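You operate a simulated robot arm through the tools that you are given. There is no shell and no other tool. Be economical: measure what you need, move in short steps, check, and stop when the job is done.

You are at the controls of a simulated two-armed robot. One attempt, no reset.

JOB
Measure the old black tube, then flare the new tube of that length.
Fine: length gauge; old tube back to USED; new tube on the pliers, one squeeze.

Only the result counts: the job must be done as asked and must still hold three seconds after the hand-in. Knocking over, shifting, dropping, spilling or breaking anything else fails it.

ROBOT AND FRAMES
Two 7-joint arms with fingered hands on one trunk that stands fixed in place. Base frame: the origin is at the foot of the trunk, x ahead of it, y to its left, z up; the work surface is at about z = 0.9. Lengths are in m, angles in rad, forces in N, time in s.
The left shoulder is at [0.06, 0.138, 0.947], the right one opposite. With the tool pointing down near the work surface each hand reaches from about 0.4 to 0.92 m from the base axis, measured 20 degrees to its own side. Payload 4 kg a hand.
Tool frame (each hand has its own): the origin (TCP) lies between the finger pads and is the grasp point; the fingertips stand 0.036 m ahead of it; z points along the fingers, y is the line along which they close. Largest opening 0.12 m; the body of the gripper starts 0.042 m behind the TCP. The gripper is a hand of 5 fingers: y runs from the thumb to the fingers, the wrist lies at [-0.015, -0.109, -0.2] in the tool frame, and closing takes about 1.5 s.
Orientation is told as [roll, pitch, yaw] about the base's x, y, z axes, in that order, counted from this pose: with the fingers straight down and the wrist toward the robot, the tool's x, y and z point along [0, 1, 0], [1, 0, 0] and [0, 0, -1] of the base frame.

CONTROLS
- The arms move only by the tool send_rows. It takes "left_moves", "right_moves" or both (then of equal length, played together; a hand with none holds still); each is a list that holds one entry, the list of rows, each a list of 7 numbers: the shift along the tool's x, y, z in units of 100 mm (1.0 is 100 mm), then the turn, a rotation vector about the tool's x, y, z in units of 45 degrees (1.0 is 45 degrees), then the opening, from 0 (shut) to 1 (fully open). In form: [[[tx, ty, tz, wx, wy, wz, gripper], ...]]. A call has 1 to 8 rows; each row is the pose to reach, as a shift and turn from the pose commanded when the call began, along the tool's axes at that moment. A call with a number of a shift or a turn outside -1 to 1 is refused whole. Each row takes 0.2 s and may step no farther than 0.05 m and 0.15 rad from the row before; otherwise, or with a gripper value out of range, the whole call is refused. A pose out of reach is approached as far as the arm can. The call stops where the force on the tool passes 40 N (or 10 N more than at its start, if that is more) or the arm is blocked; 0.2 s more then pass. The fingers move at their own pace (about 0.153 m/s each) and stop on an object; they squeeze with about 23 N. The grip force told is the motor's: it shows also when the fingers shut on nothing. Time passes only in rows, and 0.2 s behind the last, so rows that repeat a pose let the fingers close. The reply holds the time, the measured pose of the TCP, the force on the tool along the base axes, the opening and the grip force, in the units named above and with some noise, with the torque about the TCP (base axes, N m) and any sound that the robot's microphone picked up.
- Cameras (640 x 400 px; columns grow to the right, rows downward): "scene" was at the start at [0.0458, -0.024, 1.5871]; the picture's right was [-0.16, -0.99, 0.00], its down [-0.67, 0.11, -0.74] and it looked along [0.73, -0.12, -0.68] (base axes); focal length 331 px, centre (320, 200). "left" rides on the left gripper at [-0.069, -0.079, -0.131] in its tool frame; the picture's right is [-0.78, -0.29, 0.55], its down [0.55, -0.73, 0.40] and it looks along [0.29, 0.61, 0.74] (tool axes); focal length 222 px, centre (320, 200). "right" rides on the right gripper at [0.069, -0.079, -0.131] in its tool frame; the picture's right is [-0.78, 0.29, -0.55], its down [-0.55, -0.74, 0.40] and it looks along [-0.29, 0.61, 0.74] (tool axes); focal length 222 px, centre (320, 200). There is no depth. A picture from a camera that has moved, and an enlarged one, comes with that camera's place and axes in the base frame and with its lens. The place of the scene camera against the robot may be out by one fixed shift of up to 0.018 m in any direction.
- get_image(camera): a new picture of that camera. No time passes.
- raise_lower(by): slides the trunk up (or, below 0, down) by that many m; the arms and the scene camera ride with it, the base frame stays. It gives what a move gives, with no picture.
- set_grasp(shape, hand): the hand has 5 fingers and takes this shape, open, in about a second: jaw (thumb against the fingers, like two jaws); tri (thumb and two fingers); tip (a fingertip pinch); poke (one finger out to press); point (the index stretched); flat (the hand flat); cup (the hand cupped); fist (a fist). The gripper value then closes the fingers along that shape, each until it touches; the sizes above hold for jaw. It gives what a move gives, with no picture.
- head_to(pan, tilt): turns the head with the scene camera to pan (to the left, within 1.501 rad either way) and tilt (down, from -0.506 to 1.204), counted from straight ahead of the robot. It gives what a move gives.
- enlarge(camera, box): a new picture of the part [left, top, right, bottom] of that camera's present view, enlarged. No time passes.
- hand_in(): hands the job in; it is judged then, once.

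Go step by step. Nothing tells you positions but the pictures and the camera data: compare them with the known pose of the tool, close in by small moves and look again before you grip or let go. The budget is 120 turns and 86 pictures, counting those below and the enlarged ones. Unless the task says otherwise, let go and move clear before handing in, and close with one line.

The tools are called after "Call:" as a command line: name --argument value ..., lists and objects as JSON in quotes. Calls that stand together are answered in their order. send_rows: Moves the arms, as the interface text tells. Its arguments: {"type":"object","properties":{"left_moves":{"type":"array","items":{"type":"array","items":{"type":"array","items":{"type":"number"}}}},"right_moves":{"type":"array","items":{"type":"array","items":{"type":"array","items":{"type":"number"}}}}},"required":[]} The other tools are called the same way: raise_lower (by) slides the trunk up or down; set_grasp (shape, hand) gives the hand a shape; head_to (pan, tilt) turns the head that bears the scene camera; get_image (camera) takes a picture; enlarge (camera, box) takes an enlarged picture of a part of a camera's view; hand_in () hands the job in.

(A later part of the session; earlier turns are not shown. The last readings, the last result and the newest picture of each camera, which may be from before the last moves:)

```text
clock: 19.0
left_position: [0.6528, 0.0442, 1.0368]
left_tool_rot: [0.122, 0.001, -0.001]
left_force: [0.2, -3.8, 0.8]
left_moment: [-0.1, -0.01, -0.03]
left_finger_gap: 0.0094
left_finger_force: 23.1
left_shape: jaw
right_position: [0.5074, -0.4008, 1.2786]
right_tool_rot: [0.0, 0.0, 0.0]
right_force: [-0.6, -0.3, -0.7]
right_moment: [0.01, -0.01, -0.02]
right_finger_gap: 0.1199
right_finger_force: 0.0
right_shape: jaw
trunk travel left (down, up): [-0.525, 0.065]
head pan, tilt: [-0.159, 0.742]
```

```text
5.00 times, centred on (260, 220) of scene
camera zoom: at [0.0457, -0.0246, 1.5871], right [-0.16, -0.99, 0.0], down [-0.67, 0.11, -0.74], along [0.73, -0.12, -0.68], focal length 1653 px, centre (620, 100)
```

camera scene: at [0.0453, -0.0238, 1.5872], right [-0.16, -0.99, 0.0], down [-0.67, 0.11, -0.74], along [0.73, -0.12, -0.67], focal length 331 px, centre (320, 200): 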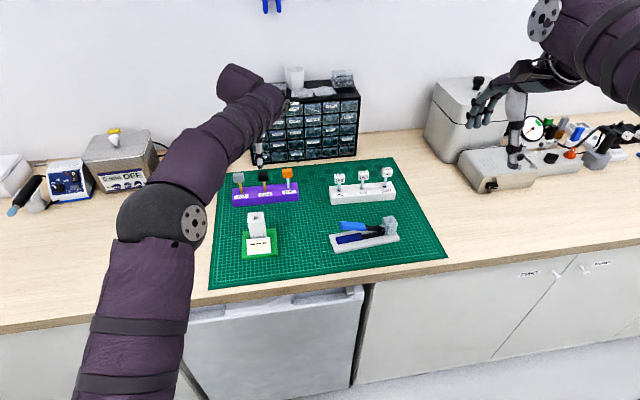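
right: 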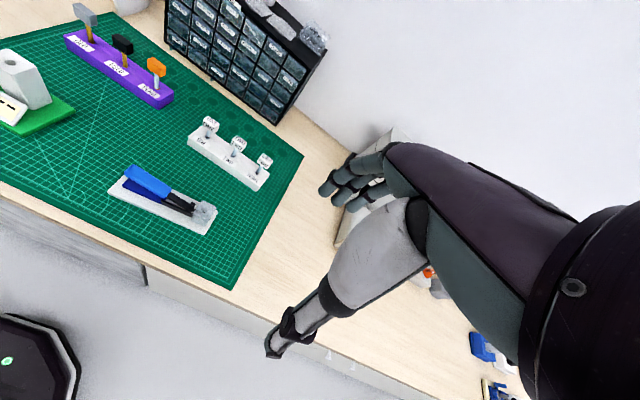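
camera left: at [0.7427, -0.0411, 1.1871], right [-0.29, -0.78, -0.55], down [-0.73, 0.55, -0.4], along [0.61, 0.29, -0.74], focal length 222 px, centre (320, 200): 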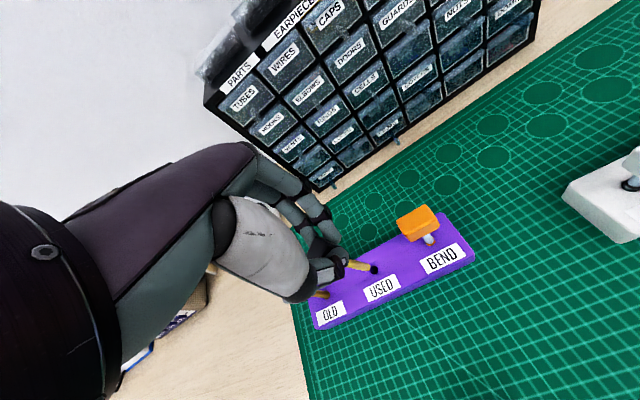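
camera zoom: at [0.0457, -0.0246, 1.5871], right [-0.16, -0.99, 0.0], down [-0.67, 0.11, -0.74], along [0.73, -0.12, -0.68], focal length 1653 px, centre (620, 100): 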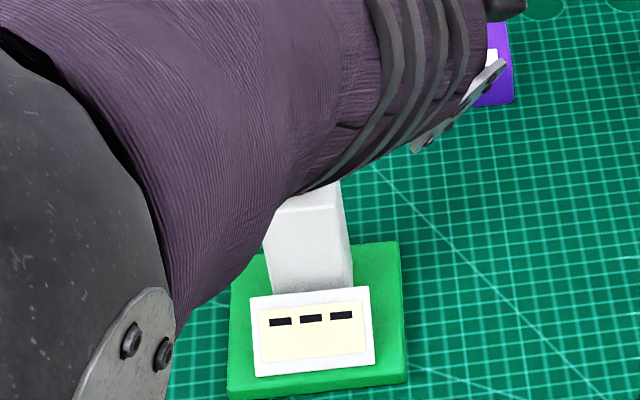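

A small side force shows the tube brushing the hole's +y wall. I ease about 1 mm toward −y and continue down a little.

Call:
send_rows --left_moves '[[[-0.01, 0, 0, 0, 0, 0, 0], [-0.014, 0, 0.03, 0, 0, 0, 0], [-0.018, 0, 0.06, 0, 0, 0, 0], [-0.021, 0, 0.09, 0, 0, 0, 0], [-0.021, 0, 0.09, 0, 0, 0, 0]]]'

Call:
enlarge --camera "left" --box '[240, 200, 440, 320]'

```text
clock: 20.2
left_position: [0.6531, 0.0426, 1.0296]
left_tool_rot: [0.12, -0.003, 0.0]
left_force: [-2.7, -0.2, 12.9]
left_moment: [0.09, -0.02, -0.01]
left_finger_gap: 0.0095
left_finger_force: 22.5
left_shape: jaw
right_position: [0.5075, -0.3996, 1.2791]
right_tool_rot: [0.001, 0.001, 0.001]
right_force: [0.1, 0.4, 0.0]
right_moment: [0.04, 0.0, -0.01]
right_finger_gap: 0.1199
right_finger_force: 0.0
right_shape: jaw
trunk travel left (down, up): [-0.525, 0.065]
head pan, tilt: [-0.159, 0.742]
```

```text
3.20 times, centred on (340, 260) of left
camera zoom: at [0.5744, -0.0421, 1.1503], right [-0.29, -0.71, -0.64], down [-0.73, 0.59, -0.33], along [0.61, 0.37, -0.7], focal length 711 px, centre (256, 8)
```

zoom: 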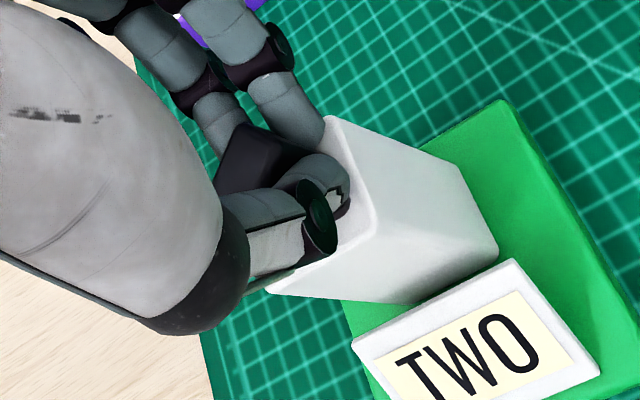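

The gauge shows TWO. I lift the black tube straight out again.

Call:
send_rows --left_moves '[[[0.012, 0, -0.1, 0, 0, 0, 0], [0.024, 0, -0.2, 0, 0, 0, 0], [0.036, 0, -0.3, 0, 0, 0, 0], [0.048, 0, -0.4, 0, 0, 0, 0], [0.06, 0, -0.5, 0, 0, 0, 0], [0.072, 0, -0.6, 0, 0, 0, 0], [0.096, 0, -0.8, 0, 0, 0, 0], [0.12, 0, -0.99, 0, 0, 0, 0]]]'

Call:
get_image --camera "left"

Call:
enlarge --camera "scene" --box '[220, 150, 310, 260]'

```text
clock: 22.0
left_position: [0.6549, 0.0439, 1.1291]
left_tool_rot: [0.121, 0.0, 0.001]
left_force: [0.4, 0.2, -0.1]
left_moment: [-0.01, 0.01, 0.0]
left_finger_gap: 0.0093
left_finger_force: 23.0
left_shape: jaw
right_position: [0.5073, -0.3984, 1.2793]
right_tool_rot: [0.0, 0.0, 0.002]
right_force: [0.5, 0.5, 0.1]
right_moment: [0.03, -0.01, 0.01]
right_finger_gap: 0.1197
right_finger_force: 0.0
right_shape: jaw
trunk travel left (down, up): [-0.525, 0.065]
head pan, tilt: [-0.159, 0.742]
```

```text
44 pictures are left
camera left: at [0.5757, -0.0424, 1.2488], right [-0.29, -0.71, -0.64], down [-0.73, 0.59, -0.33], along [0.61, 0.37, -0.7], focal length 222 px, centre (320, 200)
```

left: 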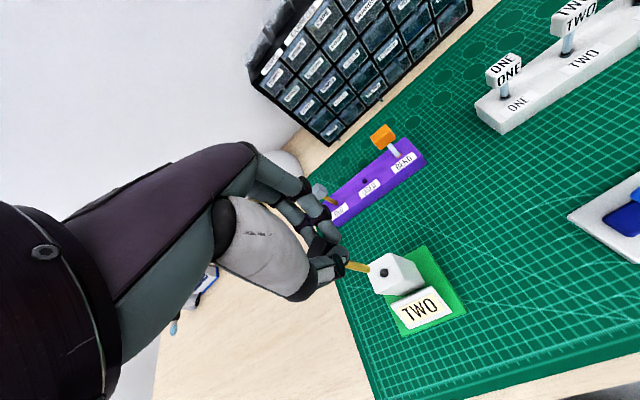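

```text
3.64 times, centred on (265, 205) of scene
camera zoom: at [0.0457, -0.024, 1.5871], right [-0.16, -0.99, 0.0], down [-0.67, 0.11, -0.74], along [0.73, -0.12, -0.68], focal length 1202 px, centre (520, 182)
```

zoom: 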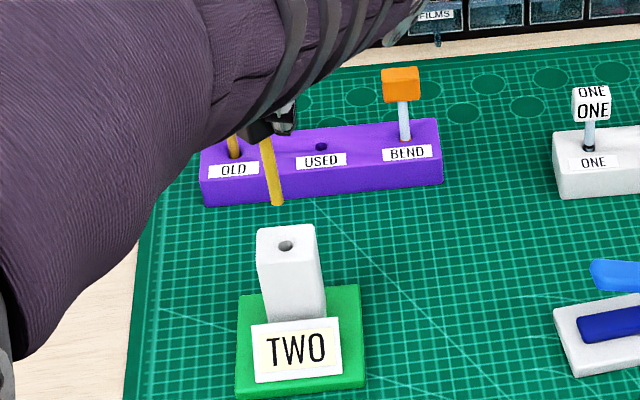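

The reading TWO is latched. Now I carry the black tube back to above the USED hole.

Call:
send_rows --left_moves '[[[-0.03, 0.2, 0, 0, 0, 0, 0], [-0.06, 0.4, 0, 0, 0, 0, 0], [-0.09, 0.6, -0.01, 0, 0, 0, 0], [-0.112, 0.83, -0.013, 0, 0, 0, 0]]]'

Call:
send_rows --left_moves '[[[-0.03, 0.2, 0, 0, 0, 0, 0], [-0.06, 0.4, 0, 0, 0, 0, 0], [-0.09, 0.6, -0.01, 0, 0, 0, 0], [-0.112, 0.83, -0.013, 0, 0, 0, 0], [-0.148, 0.83, 0.285, 0, 0, 0, 0], [-0.184, 0.83, 0.585, 0, 0, 0, 0], [-0.184, 0.83, 0.585, 0, 0, 0, 0]]]'

Call:
enlarge --camera "scene" --box '[230, 150, 305, 210]'

Call:
enlarge --camera "left" --box '[320, 220, 440, 300]'

```text
clock: 23.0
left_position: [0.7368, 0.0328, 1.127]
left_tool_rot: [0.121, 0.001, -0.001]
left_force: [-0.2, 0.5, -0.4]
left_moment: [-0.01, 0.04, -0.01]
left_finger_gap: 0.0093
left_finger_force: 23.0
left_shape: jaw
right_position: [0.5104, -0.3991, 1.2787]
right_tool_rot: [0.001, 0.002, -0.001]
right_force: [0.5, -0.7, 0.4]
right_moment: [0.03, 0.0, -0.03]
right_finger_gap: 0.1196
right_finger_force: 0.0
right_shape: jaw
trunk travel left (down, up): [-0.525, 0.065]
head pan, tilt: [-0.159, 0.742]
```

```text
clock: 24.6
left_position: [0.8211, 0.0196, 1.0697]
left_tool_rot: [0.12, -0.001, -0.001]
left_force: [0.8, 0.6, -0.4]
left_moment: [0.0, 0.02, 0.02]
left_finger_gap: 0.0091
left_finger_force: 22.6
left_shape: jaw
right_position: [0.508, -0.3997, 1.2799]
right_tool_rot: [0.0, -0.001, 0.0]
right_force: [0.0, -0.3, -0.9]
right_moment: [0.0, 0.03, -0.06]
right_finger_gap: 0.1196
right_finger_force: 0.0
right_shape: jaw
trunk travel left (down, up): [-0.525, 0.065]
head pan, tilt: [-0.159, 0.742]
```

```text
6.67 times, centred on (268, 180) of scene
camera zoom: at [0.0455, -0.024, 1.5872], right [-0.16, -0.99, 0.0], down [-0.67, 0.11, -0.74], along [0.73, -0.12, -0.67], focal length 2204 px, centre (670, 333)
```

zoom: 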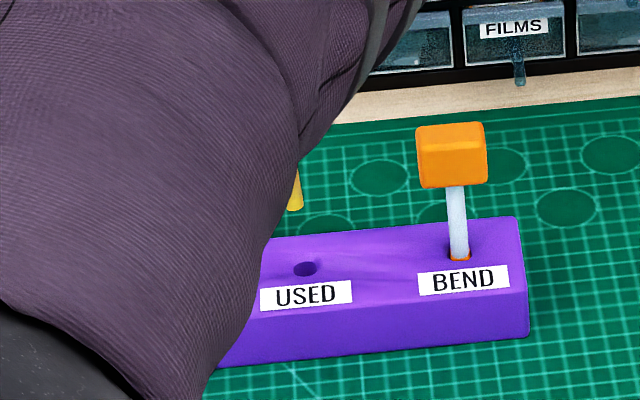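

```text
5.00 times, centred on (380, 260) of left
camera zoom: at [0.7408, -0.0659, 1.1901], right [-0.29, -0.71, -0.64], down [-0.73, 0.59, -0.33], along [0.61, 0.37, -0.7], focal length 1111 px, centre (20, -100)
```

zoom: 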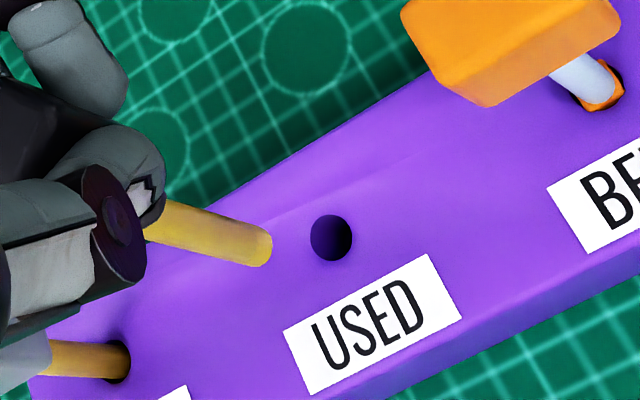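

The tip sits about 7 mm short of the USED hole in x and is aligned in y. I correct and lower to about 1 cm above the hole.

Call:
send_rows --left_moves '[[[0, 0.07, 0, 0, 0, 0, 0], [-0.019, 0.07, 0.159, 0, 0, 0, 0], [-0.038, 0.07, 0.318, 0, 0, 0, 0], [-0.038, 0.07, 0.318, 0, 0, 0, 0]]]'

Call:
enlarge --camera "left" --box '[320, 220, 440, 300]'

Call:
enlarge --camera "right" --box '[80, 0, 160, 60]'

```text
clock: 25.6
left_position: [0.8259, 0.0221, 1.0366]
left_tool_rot: [0.12, 0.001, 0.0]
left_force: [0.6, -0.2, 0.6]
left_moment: [-0.04, 0.0, 0.02]
left_finger_gap: 0.0092
left_finger_force: 22.8
left_shape: jaw
right_position: [0.5075, -0.3993, 1.2787]
right_tool_rot: [0.0, 0.001, 0.0]
right_force: [0.2, -0.2, 0.2]
right_moment: [-0.03, -0.03, -0.03]
right_finger_gap: 0.1196
right_finger_force: 0.0
right_shape: jaw
trunk travel left (down, up): [-0.525, 0.065]
head pan, tilt: [-0.159, 0.742]
```

```text
5.00 times, centred on (380, 260) of left
camera zoom: at [0.7474, -0.0647, 1.1573], right [-0.29, -0.71, -0.64], down [-0.74, 0.59, -0.33], along [0.61, 0.37, -0.7], focal length 1111 px, centre (20, -100)
```

zoom: 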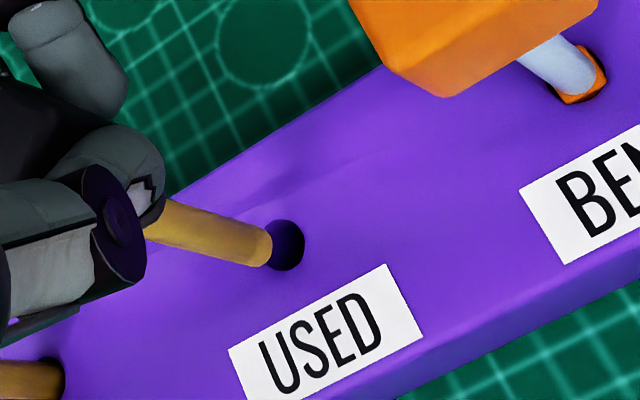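

```text
6.67 times, centred on (120, 30) of right
camera zoom: at [0.4291, -0.3312, 1.4106], right [0.29, -0.78, 0.55], down [-0.73, -0.55, -0.4], along [0.61, -0.29, -0.74], focal length 1481 px, centre (1653, 1333)
```

zoom: 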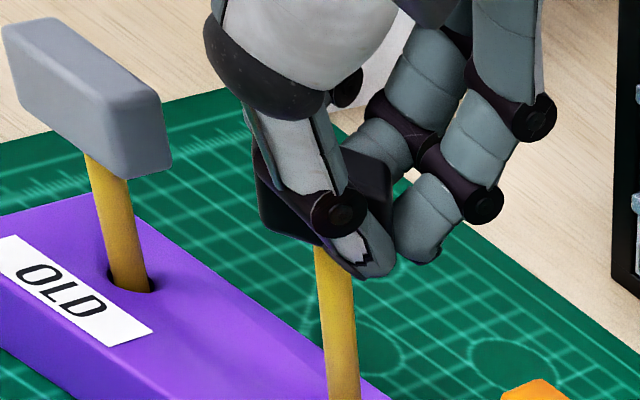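

Call:
enlarge --camera "right" --box '[95, 30, 155, 75]'

Call:
enlarge --camera "scene" --box '[240, 165, 300, 205]'

```text
8.89 times, centred on (125, 52) of right
camera zoom: at [0.4291, -0.3312, 1.4106], right [0.29, -0.78, 0.55], down [-0.73, -0.55, -0.4], along [0.61, -0.29, -0.74], focal length 1974 px, centre (2053, 1511)
```

zoom: 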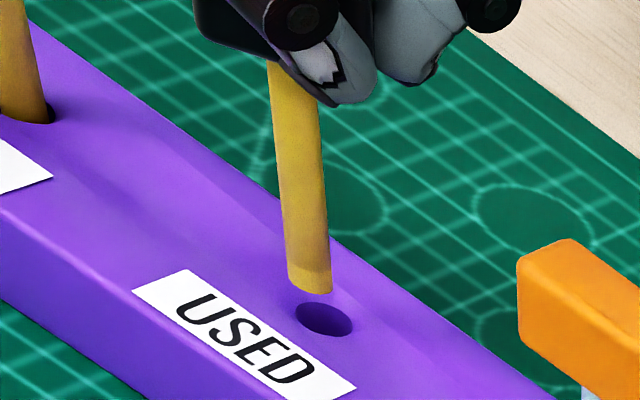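

```text
10.00 times, centred on (270, 185) of scene
camera zoom: at [0.0457, -0.0241, 1.5871], right [-0.16, -0.99, 0.0], down [-0.67, 0.11, -0.74], along [0.73, -0.12, -0.68], focal length 3307 px, centre (820, 350)
```

zoom: 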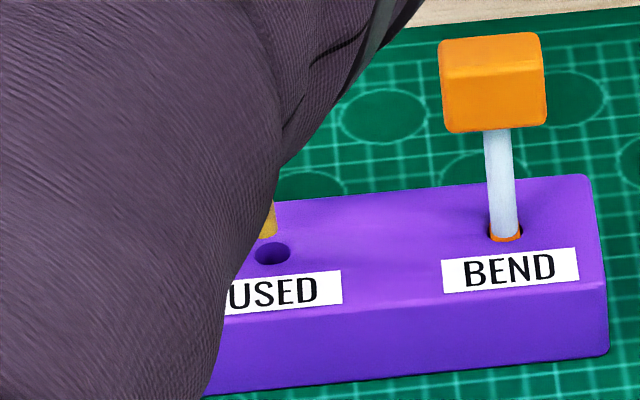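

Call:
send_rows --left_moves '[[[-0.015, 0.015, 0, 0, 0, 0, 0], [-0.021, 0.015, 0.05, 0, 0, 0, 0], [-0.027, 0.015, 0.1, 0, 0, 0, 0], [-0.03, 0.015, 0.125, 0, 0, 0, 0], [-0.03, 0.015, 0.125, 0, 0, 0, 0]]]'

Call:
enlarge --camera "right" --box '[95, 30, 155, 75]'

```text
clock: 26.8
left_position: [0.8274, 0.0195, 1.0209]
left_tool_rot: [0.119, 0.0, 0.001]
left_force: [0.1, 0.0, -0.4]
left_moment: [0.02, 0.0, -0.01]
left_finger_gap: 0.0094
left_finger_force: 23.0
left_shape: jaw
right_position: [0.509, -0.3994, 1.2784]
right_tool_rot: [0.0, 0.0, 0.0]
right_force: [-0.6, -0.2, 1.2]
right_moment: [0.01, 0.0, 0.02]
right_finger_gap: 0.1195
right_finger_force: 0.0
right_shape: jaw
trunk travel left (down, up): [-0.525, 0.065]
head pan, tilt: [-0.159, 0.742]
```

```text
8.89 times, centred on (125, 52) of right
camera zoom: at [0.4292, -0.3312, 1.4105], right [0.29, -0.78, 0.55], down [-0.74, -0.55, -0.4], along [0.61, -0.29, -0.74], focal length 1974 px, centre (2053, 1511)
```

zoom: 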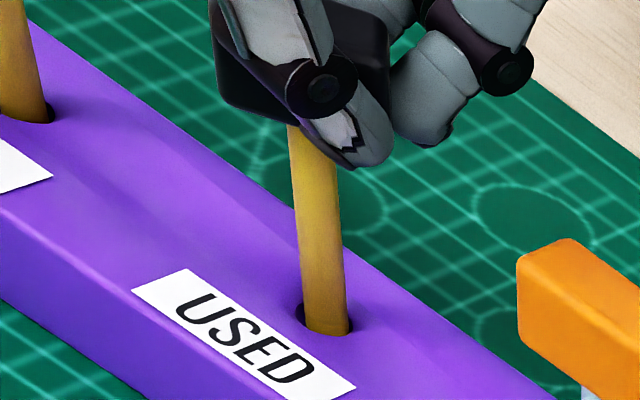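

The tip is in the hole with no contact force. I lower it to seat.

Call:
send_rows --left_moves '[[[0.003, 0, 0.03, 0, 0, 0, 0], [-0.001, 0, 0.06, 0, 0, 0, 0], [-0.005, 0, 0.09, 0, 0, 0, 0], [-0.009, 0, 0.12, 0, 0, 0, 0], [-0.012, 0, 0.145, 0, 0, 0, 0], [-0.012, 0, 0.145, 0, 0, 0, 0]]]'

Call:
enlarge --camera "right" --box '[95, 20, 155, 65]'

```text
clock: 28.2
left_position: [0.8273, 0.0202, 1.0061]
left_tool_rot: [0.121, 0.0, -0.001]
left_force: [-0.3, -0.3, -0.7]
left_moment: [0.0, -0.04, 0.0]
left_finger_gap: 0.0093
left_finger_force: 23.0
left_shape: jaw
right_position: [0.5074, -0.4004, 1.2786]
right_tool_rot: [-0.001, 0.0, -0.001]
right_force: [-0.2, -0.2, -0.4]
right_moment: [0.0, 0.01, 0.02]
right_finger_gap: 0.1198
right_finger_force: 0.0
right_shape: jaw
trunk travel left (down, up): [-0.525, 0.065]
head pan, tilt: [-0.159, 0.742]
```

```text
8.89 times, centred on (125, 42) of right
camera zoom: at [0.4292, -0.3313, 1.4106], right [0.29, -0.79, 0.55], down [-0.74, -0.55, -0.4], along [0.61, -0.29, -0.74], focal length 1974 px, centre (2053, 1600)
```

zoom: 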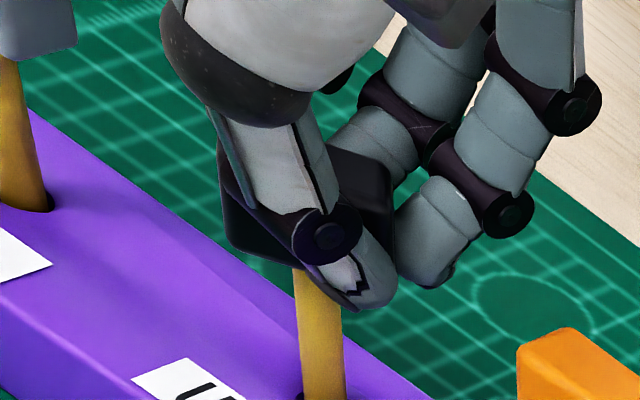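

Still no contact; I lower a bit more until it touches bottom.

Call:
send_rows --left_moves '[[[-0.004, 0, 0.03, 0, 0, 0, 0], [-0.007, 0, 0.06, 0, 0, 0, 0], [-0.007, 0, 0.06, 0, 0, 0, 0]]]'

```text
clock: 29.0
left_position: [0.8284, 0.0195, 1.0047]
left_tool_rot: [0.119, -0.007, -0.002]
left_force: [1.5, -2.5, 17.1]
left_moment: [0.03, -0.11, -0.05]
left_finger_gap: 0.0104
left_finger_force: 22.8
left_shape: jaw
right_position: [0.5074, -0.4004, 1.2801]
right_tool_rot: [0.0, -0.001, 0.0]
right_force: [-0.4, 0.2, 0.9]
right_moment: [0.0, -0.01, -0.01]
right_finger_gap: 0.1198
right_finger_force: 0.0
right_shape: jaw
trunk travel left (down, up): [-0.525, 0.065]
head pan, tilt: [-0.159, 0.742]
```

It bottomed at 17 N. I ease the command back up 4 mm, then open and rise straight up.

Call:
send_rows --left_moves '[[[0.004, 0, -0.035, 0, 0, 0, 0], [0.004, 0, -0.035, 0, 0, 0, 0.3], [0.004, 0, -0.035, 0, 0, 0, 0.6], [0.004, 0, -0.035, 0, 0, 0, 0.8], [0.004, 0, -0.035, 0, 0, 0, 0.8], [0.004, 0, -0.035, 0, 0, 0, 0.8]]]'

Call:
send_rows --left_moves '[[[0.012, 0, -0.1, 0, 0, 0, 0.8], [0.03, 0, -0.25, 0, 0, 0, 0.8], [0.06, 0, -0.5, 0, 0, 0, 0.8], [0.09, 0, -0.75, 0, 0, 0, 0.8], [0.12, 0, -0.99, 0, 0, 0, 0.8]]]'

Call:
get_image --camera "scene"

Call:
enlarge --camera "right" --box '[50, 0, 210, 110]'

```text
clock: 30.4
left_position: [0.8295, 0.0206, 1.0046]
left_tool_rot: [0.12, 0.001, 0.0]
left_force: [0.6, 0.0, -1.2]
left_moment: [0.0, 0.01, 0.0]
left_finger_gap: 0.0959
left_finger_force: 0.1
left_shape: jaw
right_position: [0.5087, -0.3992, 1.2795]
right_tool_rot: [0.001, 0.001, 0.001]
right_force: [0.0, 0.3, 0.4]
right_moment: [0.0, 0.01, 0.01]
right_finger_gap: 0.12
right_finger_force: 0.1
right_shape: jaw
trunk travel left (down, up): [-0.525, 0.065]
head pan, tilt: [-0.159, 0.742]
```

```text
clock: 31.6
left_position: [0.8301, 0.0212, 1.1059]
left_tool_rot: [0.12, 0.0, 0.001]
left_force: [0.4, 0.9, -0.1]
left_moment: [0.01, -0.03, 0.0]
left_finger_gap: 0.0959
left_finger_force: 0.1
left_shape: jaw
right_position: [0.5087, -0.3999, 1.2783]
right_tool_rot: [-0.001, 0.001, 0.001]
right_force: [0.5, 0.6, 0.1]
right_moment: [0.0, -0.01, 0.0]
right_finger_gap: 0.1197
right_finger_force: 0.1
right_shape: jaw
trunk travel left (down, up): [-0.525, 0.065]
head pan, tilt: [-0.159, 0.742]
```

```text
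34 pictures are left
camera scene: at [0.0461, -0.0241, 1.5871], right [-0.16, -0.99, 0.0], down [-0.67, 0.11, -0.74], along [0.73, -0.12, -0.68], focal length 331 px, centre (320, 200)
```

scene: 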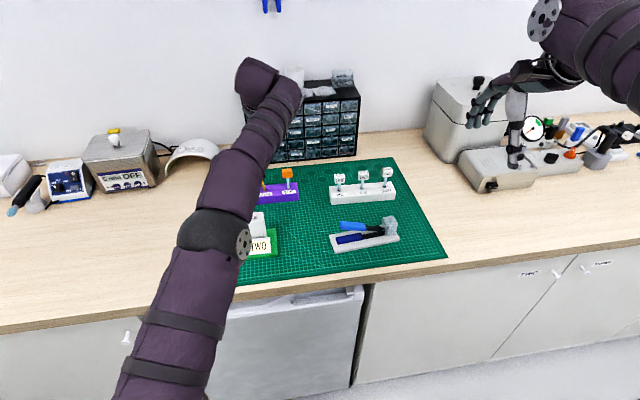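

```text
3.64 times, centred on (130, 55) of right
camera zoom: at [0.4294, -0.3312, 1.4105], right [0.29, -0.78, 0.55], down [-0.74, -0.55, -0.4], along [0.61, -0.29, -0.74], focal length 808 px, centre (1011, 727)
```

zoom: 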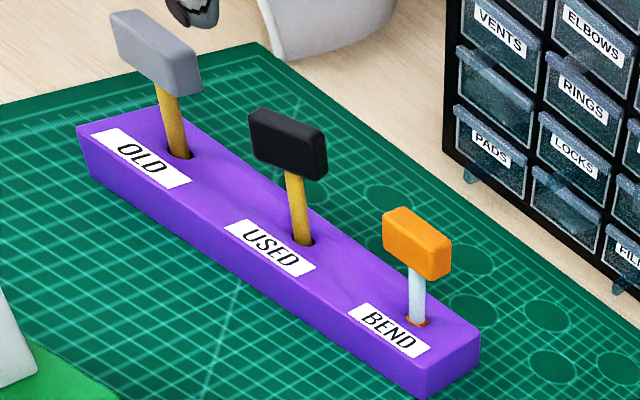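

The black tube is back in USED. Now I withdraw the left arm while the right hand goes above tube TWO at about (0.782, −0.262).

Call:
send_rows --left_moves '[[[0.163, -0.218, -0.1, 0, 0, 0, 0.8], [0.326, -0.435, -0.2, 0, 0, 0, 0.8], [0.49, -0.65, -0.3, 0, 0, 0, 0.8], [0.653, -0.87, -0.405, 0, 0, 0, 0.8]]]' --right_moves '[[[0.115, 0.228, 0.12, 0, 0, 0, 1], [0.23, 0.456, 0.24, 0, 0, 0, 1], [0.345, 0.684, 0.36, 0, 0, 0, 1], [0.46, 0.913, 0.5, 0, 0, 0, 1]]]'

Call:
send_rows --left_moves '[[[0.163, -0.218, -0.1, 0, 0, 0, 0.8], [0.326, -0.435, -0.2, 0, 0, 0, 0.8], [0.49, -0.65, -0.3, 0, 0, 0, 0.8], [0.653, -0.87, -0.405, 0, 0, 0, 0.8]]]' --right_moves '[[[0.115, 0.228, 0.12, 0, 0, 0, 1], [0.23, 0.456, 0.24, 0, 0, 0, 1], [0.345, 0.684, 0.36, 0, 0, 0, 1], [0.46, 0.913, 0.5, 0, 0, 0, 1]]]'

Call:
send_rows --left_moves '[[[0.163, -0.218, -0.1, 0, 0, 0, 0.8], [0.326, -0.435, -0.2, 0, 0, 0, 0.8], [0.49, -0.65, -0.3, 0, 0, 0, 0.8], [0.653, -0.87, -0.405, 0, 0, 0, 0.8], [0.653, -0.87, -0.405, 0, 0, 0, 0.8]]]' --right_moves '[[[0.115, 0.228, 0.16, 0, 0, 0, 1], [0.23, 0.456, 0.32, 0, 0, 0, 1], [0.345, 0.684, 0.6, 0, 0, 0, 1], [0.46, 0.913, 0.9, 0, 0, 0, 1], [0.46, 0.913, 0.9, 0, 0, 0, 1]]]'

Call:
get_image --camera "left"

Call:
enlarge --camera "right" --box '[150, 160, 330, 300]'

```text
clock: 32.6
left_position: [0.7453, 0.0819, 1.1519]
left_tool_rot: [0.119, 0.002, 0.001]
left_force: [0.4, 0.0, -0.5]
left_moment: [-0.01, -0.01, -0.01]
left_finger_gap: 0.0957
left_finger_force: 0.1
left_shape: jaw
right_position: [0.6, -0.3501, 1.2281]
right_tool_rot: [-0.001, 0.0, 0.001]
right_force: [0.5, 0.0, -0.5]
right_moment: [-0.02, -0.01, -0.02]
right_finger_gap: 0.1199
right_finger_force: 0.1
right_shape: jaw
trunk travel left (down, up): [-0.525, 0.065]
head pan, tilt: [-0.159, 0.742]
```

```text
clock: 33.6
left_position: [0.6511, 0.1413, 1.2031]
left_tool_rot: [0.121, 0.0, 0.001]
left_force: [-0.4, -0.1, -0.3]
left_moment: [-0.03, 0.0, 0.05]
left_finger_gap: 0.0957
left_finger_force: 0.1
left_shape: jaw
right_position: [0.6912, -0.3083, 1.1779]
right_tool_rot: [-0.001, 0.001, 0.0]
right_force: [0.3, 0.5, 0.4]
right_moment: [-0.04, -0.01, 0.0]
right_finger_gap: 0.1201
right_finger_force: 0.2
right_shape: jaw
trunk travel left (down, up): [-0.525, 0.065]
head pan, tilt: [-0.159, 0.742]
```

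```text
clock: 34.8
left_position: [0.5679, 0.1993, 1.2498]
left_tool_rot: [0.12, -0.001, 0.001]
left_force: [0.2, 0.4, 0.5]
left_moment: [-0.05, 0.0, 0.0]
left_finger_gap: 0.0958
left_finger_force: 0.0
left_shape: jaw
right_position: [0.782, -0.2608, 1.0876]
right_tool_rot: [0.0, -0.001, 0.0]
right_force: [0.3, -0.5, -0.3]
right_moment: [0.02, -0.02, 0.0]
right_finger_gap: 0.1197
right_finger_force: 0.0
right_shape: jaw
trunk travel left (down, up): [-0.525, 0.065]
head pan, tilt: [-0.159, 0.742]
```

```text
32 pictures are left
camera left: at [0.4889, 0.1139, 1.3701], right [-0.29, -0.71, -0.64], down [-0.73, 0.59, -0.33], along [0.61, 0.37, -0.7], focal length 222 px, centre (320, 200)
```

left: 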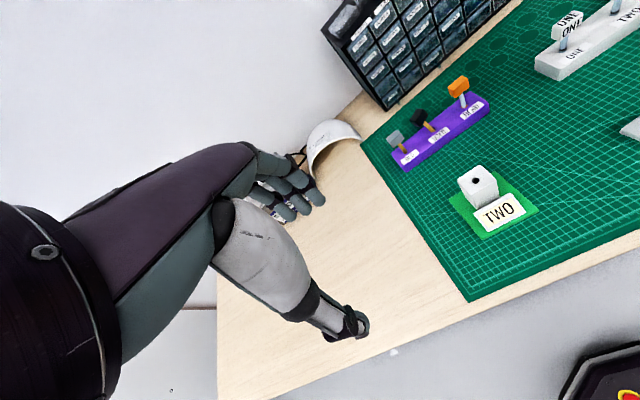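

```text
2.86 times, centred on (240, 230) of right
camera zoom: at [0.7032, -0.192, 1.2196], right [0.29, -0.79, 0.55], down [-0.73, -0.55, -0.4], along [0.61, -0.29, -0.74], focal length 635 px, centre (549, 114)
```

zoom: 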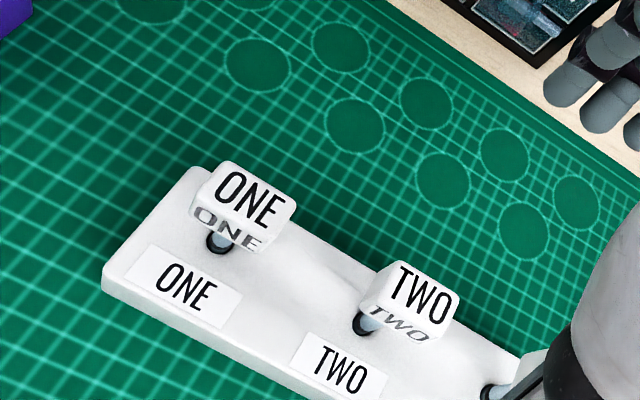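

Both views put tube TWO at (0.783, −0.261). I descend to the same grip height that worked before (z ≈ 1.009) and close.

Call:
send_rows --right_moves '[[[0, 0.025, 0.25, 0, 0, 0, 1], [0, 0.025, 0.5, 0, 0, 0, 1], [0, 0.025, 0.7, 0, 0, 0, 1], [0, 0.025, 0.785, 0, 0, 0, 1], [0, 0.025, 0.785, 0, 0, 0, 0.8]]]'

Call:
send_rows --right_moves '[[[0, 0, 0, 0, 0, 0, 0.5], [0, 0, 0, 0, 0, 0, 0.3], [0, 0, 0, 0, 0, 0, 0], [0, 0, 0, 0, 0, 0, 0], [0, 0, 0, 0, 0, 0, 0], [0, 0, 0, 0, 0, 0, 0]]]'

Call:
enlarge --camera "right" --box '[220, 180, 420, 320]'

```text
clock: 36.0
left_position: [0.5689, 0.2, 1.2493]
left_tool_rot: [0.121, 0.001, 0.0]
left_force: [-0.2, -0.3, -0.6]
left_moment: [0.0, 0.01, 0.0]
left_finger_gap: 0.0957
left_finger_force: 0.0
left_shape: jaw
right_position: [0.7831, -0.2611, 1.0093]
right_tool_rot: [-0.001, 0.0, -0.001]
right_force: [0.3, -0.2, -0.3]
right_moment: [0.01, 0.01, -0.02]
right_finger_gap: 0.0963
right_finger_force: 0.1
right_shape: jaw
trunk travel left (down, up): [-0.525, 0.065]
head pan, tilt: [-0.159, 0.742]
```

```text
clock: 37.4
left_position: [0.5687, 0.2011, 1.2489]
left_tool_rot: [0.12, -0.001, 0.0]
left_force: [-0.4, -0.1, -0.3]
left_moment: [0.01, -0.02, -0.03]
left_finger_gap: 0.0959
left_finger_force: 0.1
left_shape: jaw
right_position: [0.7844, -0.2621, 1.0099]
right_tool_rot: [0.0, 0.0, 0.0]
right_force: [-0.3, 0.1, 0.2]
right_moment: [0.02, -0.05, 0.03]
right_finger_gap: 0.0125
right_finger_force: 23.2
right_shape: jaw
trunk travel left (down, up): [-0.525, 0.065]
head pan, tilt: [-0.159, 0.742]
```

```text
2.86 times, centred on (320, 250) of right
camera zoom: at [0.7053, -0.193, 1.1409], right [0.29, -0.78, 0.55], down [-0.74, -0.55, -0.4], along [0.61, -0.29, -0.74], focal length 635 px, centre (320, 57)
```

zoom: 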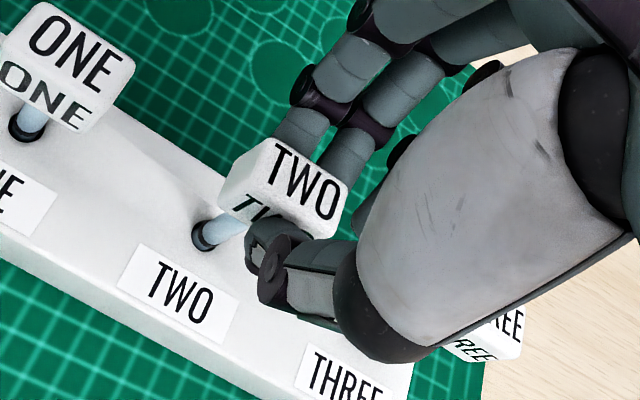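

Gripped on the cap. I lift.

Call:
send_rows --right_moves '[[[0, 0, -0.1, 0, 0, 0, 0], [0, 0, -0.2, 0, 0, 0, 0], [0, 0, -0.3, 0, 0, 0, 0], [0, 0, -0.4, 0, 0, 0, 0], [0, 0, -0.5, 0, 0, 0, 0], [0, 0, -0.7, 0, 0, 0, 0], [0, 0, -0.9, 0, 0, 0, 0], [0, 0, -0.9, 0, 0, 0, 0]]]'

Call:
enlarge --camera "scene" --box '[320, 120, 420, 200]'

Call:
enlarge --camera "right" --box '[220, 180, 380, 290]'

```text
clock: 39.2
left_position: [0.5673, 0.2001, 1.2502]
left_tool_rot: [0.118, -0.001, 0.0]
left_force: [0.5, 0.4, 0.1]
left_moment: [-0.02, -0.02, 0.03]
left_finger_gap: 0.096
left_finger_force: 0.0
left_shape: jaw
right_position: [0.7849, -0.2615, 1.1025]
right_tool_rot: [0.0, 0.001, 0.0]
right_force: [0.9, 0.8, -1.4]
right_moment: [0.03, 0.01, -0.02]
right_finger_gap: 0.0125
right_finger_force: 22.7
right_shape: jaw
trunk travel left (down, up): [-0.525, 0.065]
head pan, tilt: [-0.159, 0.742]
```

```text
5.00 times, centred on (370, 160) of scene
camera zoom: at [0.0461, -0.024, 1.5871], right [-0.16, -0.99, 0.0], down [-0.67, 0.11, -0.74], along [0.73, -0.12, -0.68], focal length 1653 px, centre (70, 400)
```

zoom: 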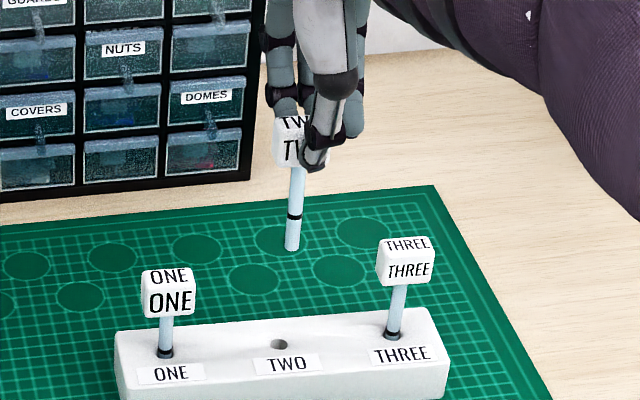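

```text
3.64 times, centred on (300, 235) of right
camera zoom: at [0.7054, -0.1935, 1.2334], right [0.29, -0.78, 0.55], down [-0.73, -0.55, -0.4], along [0.61, -0.29, -0.74], focal length 808 px, centre (393, 73)
```

zoom: 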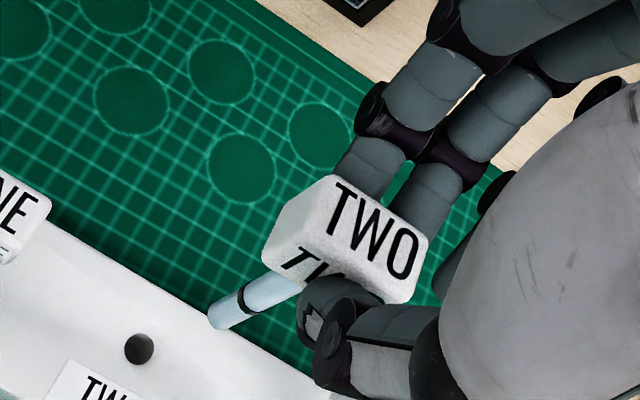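

Tube TWO is out and vertical. The pliers' hole triangulates to about (0.612, −0.292, 0.958); I carry the tube above it.

Call:
send_rows --right_moves '[[[-0.037, -0.214, 0, 0, 0, 0, 0], [-0.074, -0.428, 0, 0, 0, 0, 0], [-0.111, -0.64, 0, 0, 0, 0, 0], [-0.148, -0.855, 0, 0, 0, 0, 0]]]'

Call:
send_rows --right_moves '[[[-0.037, -0.214, 0, 0, 0, 0, 0], [-0.074, -0.428, 0, 0, 0, 0, 0], [-0.111, -0.64, 0, 0, 0, 0, 0], [-0.148, -0.855, 0, 0, 0, 0, 0], [-0.148, -0.855, 0.2, 0, 0, 0, 0], [-0.148, -0.855, 0.2, 0, 0, 0, 0]]]'

Call:
enlarge --camera "scene" --box '[340, 180, 440, 260]'

Call:
enlarge --camera "right" --box '[200, 190, 320, 280]'

```text
clock: 40.2
left_position: [0.5675, 0.2005, 1.2501]
left_tool_rot: [0.119, 0.001, -0.002]
left_force: [-0.8, 0.6, 0.0]
left_moment: [-0.01, -0.01, -0.02]
left_finger_gap: 0.0956
left_finger_force: 0.1
left_shape: jaw
right_position: [0.6985, -0.2732, 1.1005]
right_tool_rot: [0.001, -0.001, 0.001]
right_force: [-0.6, 0.0, -0.4]
right_moment: [0.0, -0.03, 0.01]
right_finger_gap: 0.0124
right_finger_force: 23.2
right_shape: jaw
trunk travel left (down, up): [-0.525, 0.065]
head pan, tilt: [-0.159, 0.742]
```

```text
clock: 41.6
left_position: [0.5679, 0.2001, 1.2489]
left_tool_rot: [0.119, 0.0, -0.001]
left_force: [0.0, 0.5, -0.7]
left_moment: [-0.03, 0.02, -0.01]
left_finger_gap: 0.0959
left_finger_force: 0.1
left_shape: jaw
right_position: [0.6116, -0.2905, 1.0802]
right_tool_rot: [0.0, -0.001, 0.001]
right_force: [0.0, 0.2, -0.1]
right_moment: [-0.02, 0.0, 0.04]
right_finger_gap: 0.0124
right_finger_force: 23.2
right_shape: jaw
trunk travel left (down, up): [-0.525, 0.065]
head pan, tilt: [-0.159, 0.742]
```

```text
5.00 times, centred on (390, 220) of scene
camera zoom: at [0.0454, -0.024, 1.5872], right [-0.16, -0.99, 0.0], down [-0.67, 0.11, -0.74], along [0.73, -0.12, -0.67], focal length 1653 px, centre (-30, 100)
```

zoom: 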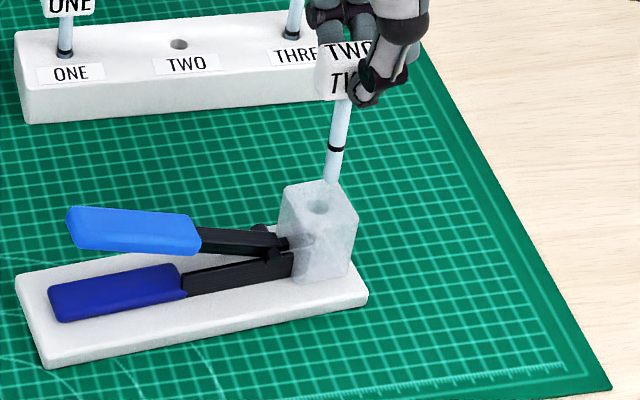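

```text
4.44 times, centred on (260, 235) of right
camera zoom: at [0.5332, -0.2231, 1.2116], right [0.29, -0.79, 0.55], down [-0.73, -0.55, -0.4], along [0.61, -0.29, -0.74], focal length 987 px, centre (587, 44)
```

zoom: 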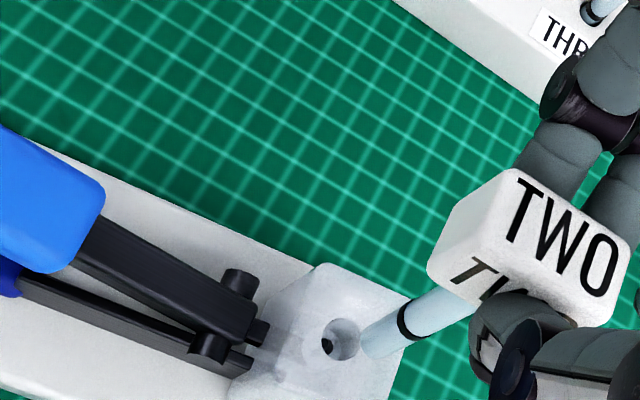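

The tip needs roughly +3 mm in x and +2 mm in y. I apply that, lower 10 mm and look again.

Call:
send_rows --right_moves '[[[0.02, 0.032, 0, 0, 0, 0, 0], [0.02, 0.032, 0.1, 0, 0, 0, 0], [0.02, 0.032, 0.1, 0, 0, 0, 0]]]'

Call:
enlarge --camera "scene" --box '[365, 200, 415, 235]'

Call:
enlarge --camera "right" --box '[220, 220, 310, 280]'

```text
clock: 42.4
left_position: [0.5679, 0.2009, 1.249]
left_tool_rot: [0.121, 0.0, 0.0]
left_force: [-0.3, -0.8, 0.8]
left_moment: [-0.05, -0.02, -0.01]
left_finger_gap: 0.0959
left_finger_force: 0.1
left_shape: jaw
right_position: [0.6173, -0.2874, 1.0706]
right_tool_rot: [0.0, -0.001, 0.001]
right_force: [0.1, 0.0, -0.6]
right_moment: [-0.01, -0.03, -0.02]
right_finger_gap: 0.0123
right_finger_force: 22.6
right_shape: jaw
trunk travel left (down, up): [-0.525, 0.065]
head pan, tilt: [-0.159, 0.742]
```

```text
11.43 times, centred on (390, 218) of scene
camera zoom: at [0.0457, -0.024, 1.5871], right [-0.16, -0.99, 0.0], down [-0.67, 0.11, -0.74], along [0.73, -0.12, -0.68], focal length 3779 px, centre (-480, 0)
```

zoom: 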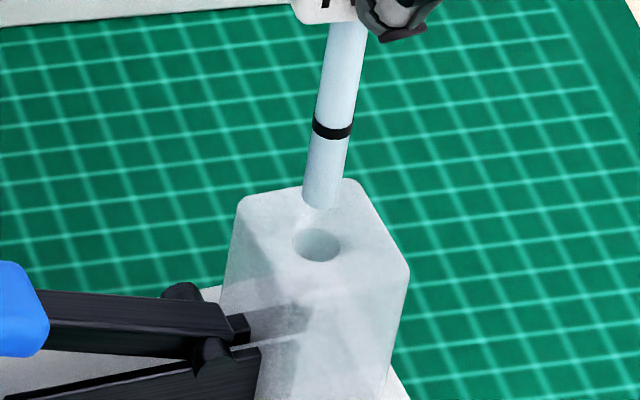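

```text
6.67 times, centred on (265, 250) of right
camera zoom: at [0.5373, -0.2201, 1.2019], right [0.29, -0.78, 0.55], down [-0.73, -0.55, -0.4], along [0.61, -0.29, -0.74], focal length 1481 px, centre (687, -133)
```

zoom: 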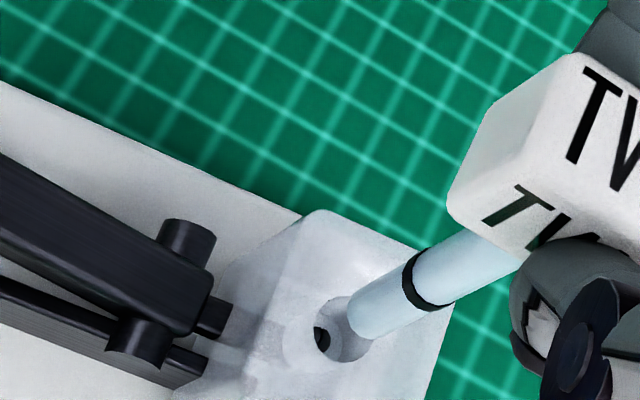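

Nearly perfect alignment; a sub-millimetre nudge and I lower 18 mm into the hole.

Call:
send_rows --right_moves '[[[-0.006, 0.004, 0.05, 0, 0, 0, 0], [-0.006, 0.004, 0.1, 0, 0, 0, 0], [-0.006, 0.004, 0.14, 0, 0, 0, 0], [-0.006, 0.004, 0.18, 0, 0, 0, 0], [-0.006, 0.004, 0.18, 0, 0, 0, 0]]]'

Call:
enlarge --camera "scene" --box '[365, 200, 415, 235]'

```text
clock: 43.6
left_position: [0.5669, 0.2002, 1.2505]
left_tool_rot: [0.12, -0.001, 0.0]
left_force: [0.5, -0.4, 0.8]
left_moment: [-0.01, -0.01, -0.01]
left_finger_gap: 0.0958
left_finger_force: 0.1
left_shape: jaw
right_position: [0.6169, -0.2903, 1.0515]
right_tool_rot: [0.0, 0.0, -0.001]
right_force: [0.0, -0.8, 0.8]
right_moment: [-0.01, 0.0, 0.01]
right_finger_gap: 0.0127
right_finger_force: 22.9
right_shape: jaw
trunk travel left (down, up): [-0.525, 0.065]
head pan, tilt: [-0.159, 0.742]
```

```text
11.43 times, centred on (390, 218) of scene
camera zoom: at [0.0458, -0.024, 1.5871], right [-0.16, -0.99, 0.0], down [-0.67, 0.11, -0.74], along [0.73, -0.12, -0.68], focal length 3779 px, centre (-480, 0)
```

zoom: 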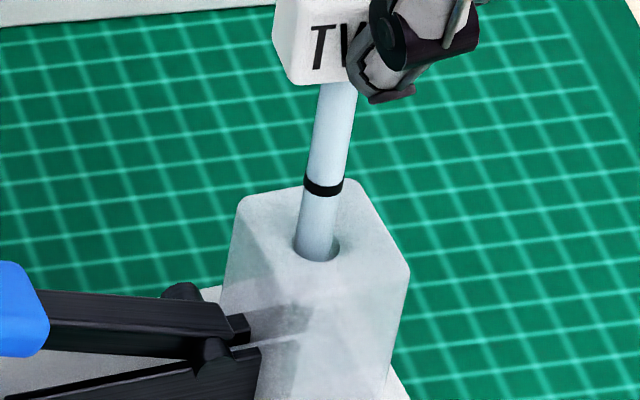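

In the hole. I keep lowering until the band reaches the block or it bottoms.

Call:
send_rows --right_moves '[[[-0.005, 0, 0.04, 0, 0, 0, 0], [-0.005, 0, 0.08, 0, 0, 0, 0], [-0.005, 0, 0.12, 0, 0, 0, 0], [-0.005, 0, 0.15, 0, 0, 0, 0], [-0.005, 0, 0.15, 0, 0, 0, 0]]]'

Call:
enlarge --camera "scene" --box '[365, 200, 415, 235]'

```text
clock: 44.8
left_position: [0.5684, 0.2012, 1.2507]
left_tool_rot: [0.12, 0.001, 0.0]
left_force: [0.1, 0.2, 0.3]
left_moment: [0.03, -0.02, -0.07]
left_finger_gap: 0.096
left_finger_force: 0.0
left_shape: jaw
right_position: [0.6177, -0.2896, 1.0397]
right_tool_rot: [0.0, -0.001, 0.002]
right_force: [0.6, -0.6, 6.8]
right_moment: [0.0, -0.01, -0.02]
right_finger_gap: 0.013
right_finger_force: 23.1
right_shape: jaw
trunk travel left (down, up): [-0.525, 0.065]
head pan, tilt: [-0.159, 0.742]
```

```text
11.43 times, centred on (390, 218) of scene
camera zoom: at [0.0453, -0.0238, 1.5873], right [-0.16, -0.99, 0.0], down [-0.67, 0.11, -0.74], along [0.73, -0.12, -0.67], focal length 3779 px, centre (-480, 0)
```

zoom: 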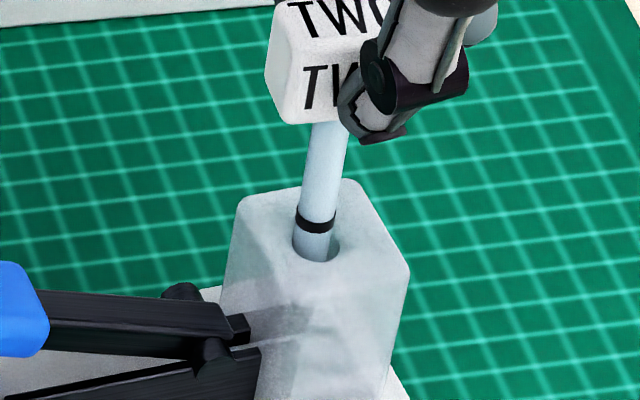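

Contact at 7 N with about 8 mm left to the band. I check the fit from the wrist camera.

Call:
enlarge --camera "right" --box '[230, 220, 300, 270]'

```text
8.00 times, centred on (265, 245) of right
camera zoom: at [0.5384, -0.2215, 1.1698], right [0.29, -0.78, 0.55], down [-0.73, -0.55, -0.4], along [0.61, -0.29, -0.74], focal length 1777 px, centre (760, -160)
```

zoom: 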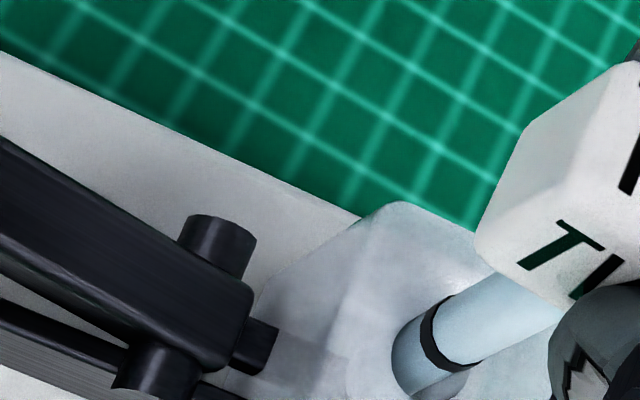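

The tube sits off-centre toward +y in the hole. I lift 3 mm, shift about 1 mm toward −y, and lower again.

Call:
send_rows --right_moves '[[[0, 0, -0.04, 0, 0, 0, 0], [-0.011, -0.003, -0.04, 0, 0, 0, 0], [-0.011, -0.003, -0.01, 0, 0, 0, 0], [-0.011, -0.003, 0.02, 0, 0, 0, 0], [-0.011, -0.003, 0.02, 0, 0, 0, 0]]]'

Call:
enlarge --camera "right" --box '[240, 225, 310, 275]'

```text
clock: 46.0
left_position: [0.5667, 0.2001, 1.2495]
left_tool_rot: [0.119, -0.002, 0.0]
left_force: [0.4, 0.5, -0.5]
left_moment: [-0.04, 0.0, 0.01]
left_finger_gap: 0.096
left_finger_force: 0.0
left_shape: jaw
right_position: [0.6173, -0.2912, 1.0374]
right_tool_rot: [-0.002, -0.003, 0.0]
right_force: [-0.8, -0.6, 12.5]
right_moment: [-0.09, 0.0, 0.04]
right_finger_gap: 0.0132
right_finger_force: 22.6
right_shape: jaw
trunk travel left (down, up): [-0.525, 0.065]
head pan, tilt: [-0.159, 0.742]
```

```text
8.00 times, centred on (275, 250) of right
camera zoom: at [0.5381, -0.2232, 1.1692], right [0.29, -0.78, 0.55], down [-0.73, -0.55, -0.4], along [0.62, -0.29, -0.73], focal length 1777 px, centre (680, -200)
```

zoom: 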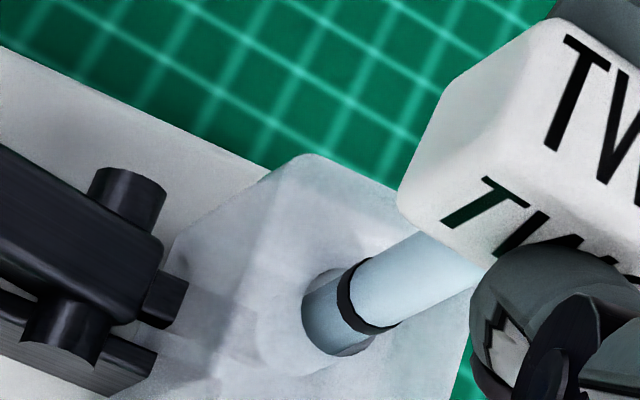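

Centred now. I press a few millimetres more to make sure it is fully seated, then compare the band.

Call:
send_rows --right_moves '[[[0, 0, 0.02, 0, 0, 0, 0], [0, 0, 0.04, 0, 0, 0, 0], [0, 0, 0.04, 0, 0, 0, 0]]]'

Call:
enlarge --camera "scene" --box '[365, 200, 415, 235]'

```text
clock: 46.8
left_position: [0.5658, 0.2021, 1.2505]
left_tool_rot: [0.119, -0.002, 0.0]
left_force: [-0.1, -0.5, -0.2]
left_moment: [0.03, 0.0, 0.01]
left_finger_gap: 0.096
left_finger_force: 0.0
left_shape: jaw
right_position: [0.6163, -0.2895, 1.0347]
right_tool_rot: [0.0, -0.007, 0.001]
right_force: [0.6, -2.0, 33.0]
right_moment: [-0.05, -0.05, -0.01]
right_finger_gap: 0.0157
right_finger_force: 22.9
right_shape: jaw
trunk travel left (down, up): [-0.525, 0.065]
head pan, tilt: [-0.159, 0.742]
```

```text
11.43 times, centred on (390, 218) of scene
camera zoom: at [0.0429, -0.0228, 1.5875], right [-0.16, -0.99, 0.0], down [-0.67, 0.11, -0.74], along [0.73, -0.12, -0.67], focal length 3779 px, centre (-480, 0)
```

zoom: 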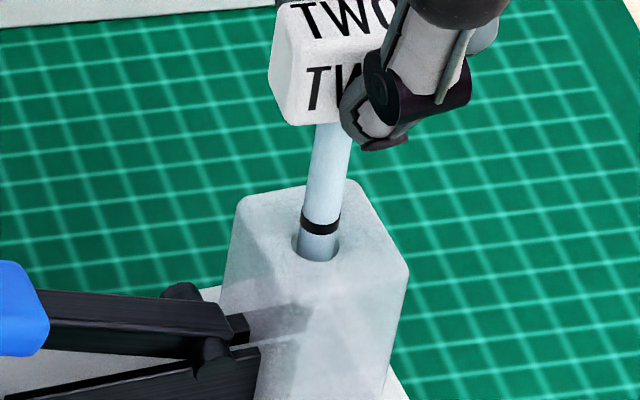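

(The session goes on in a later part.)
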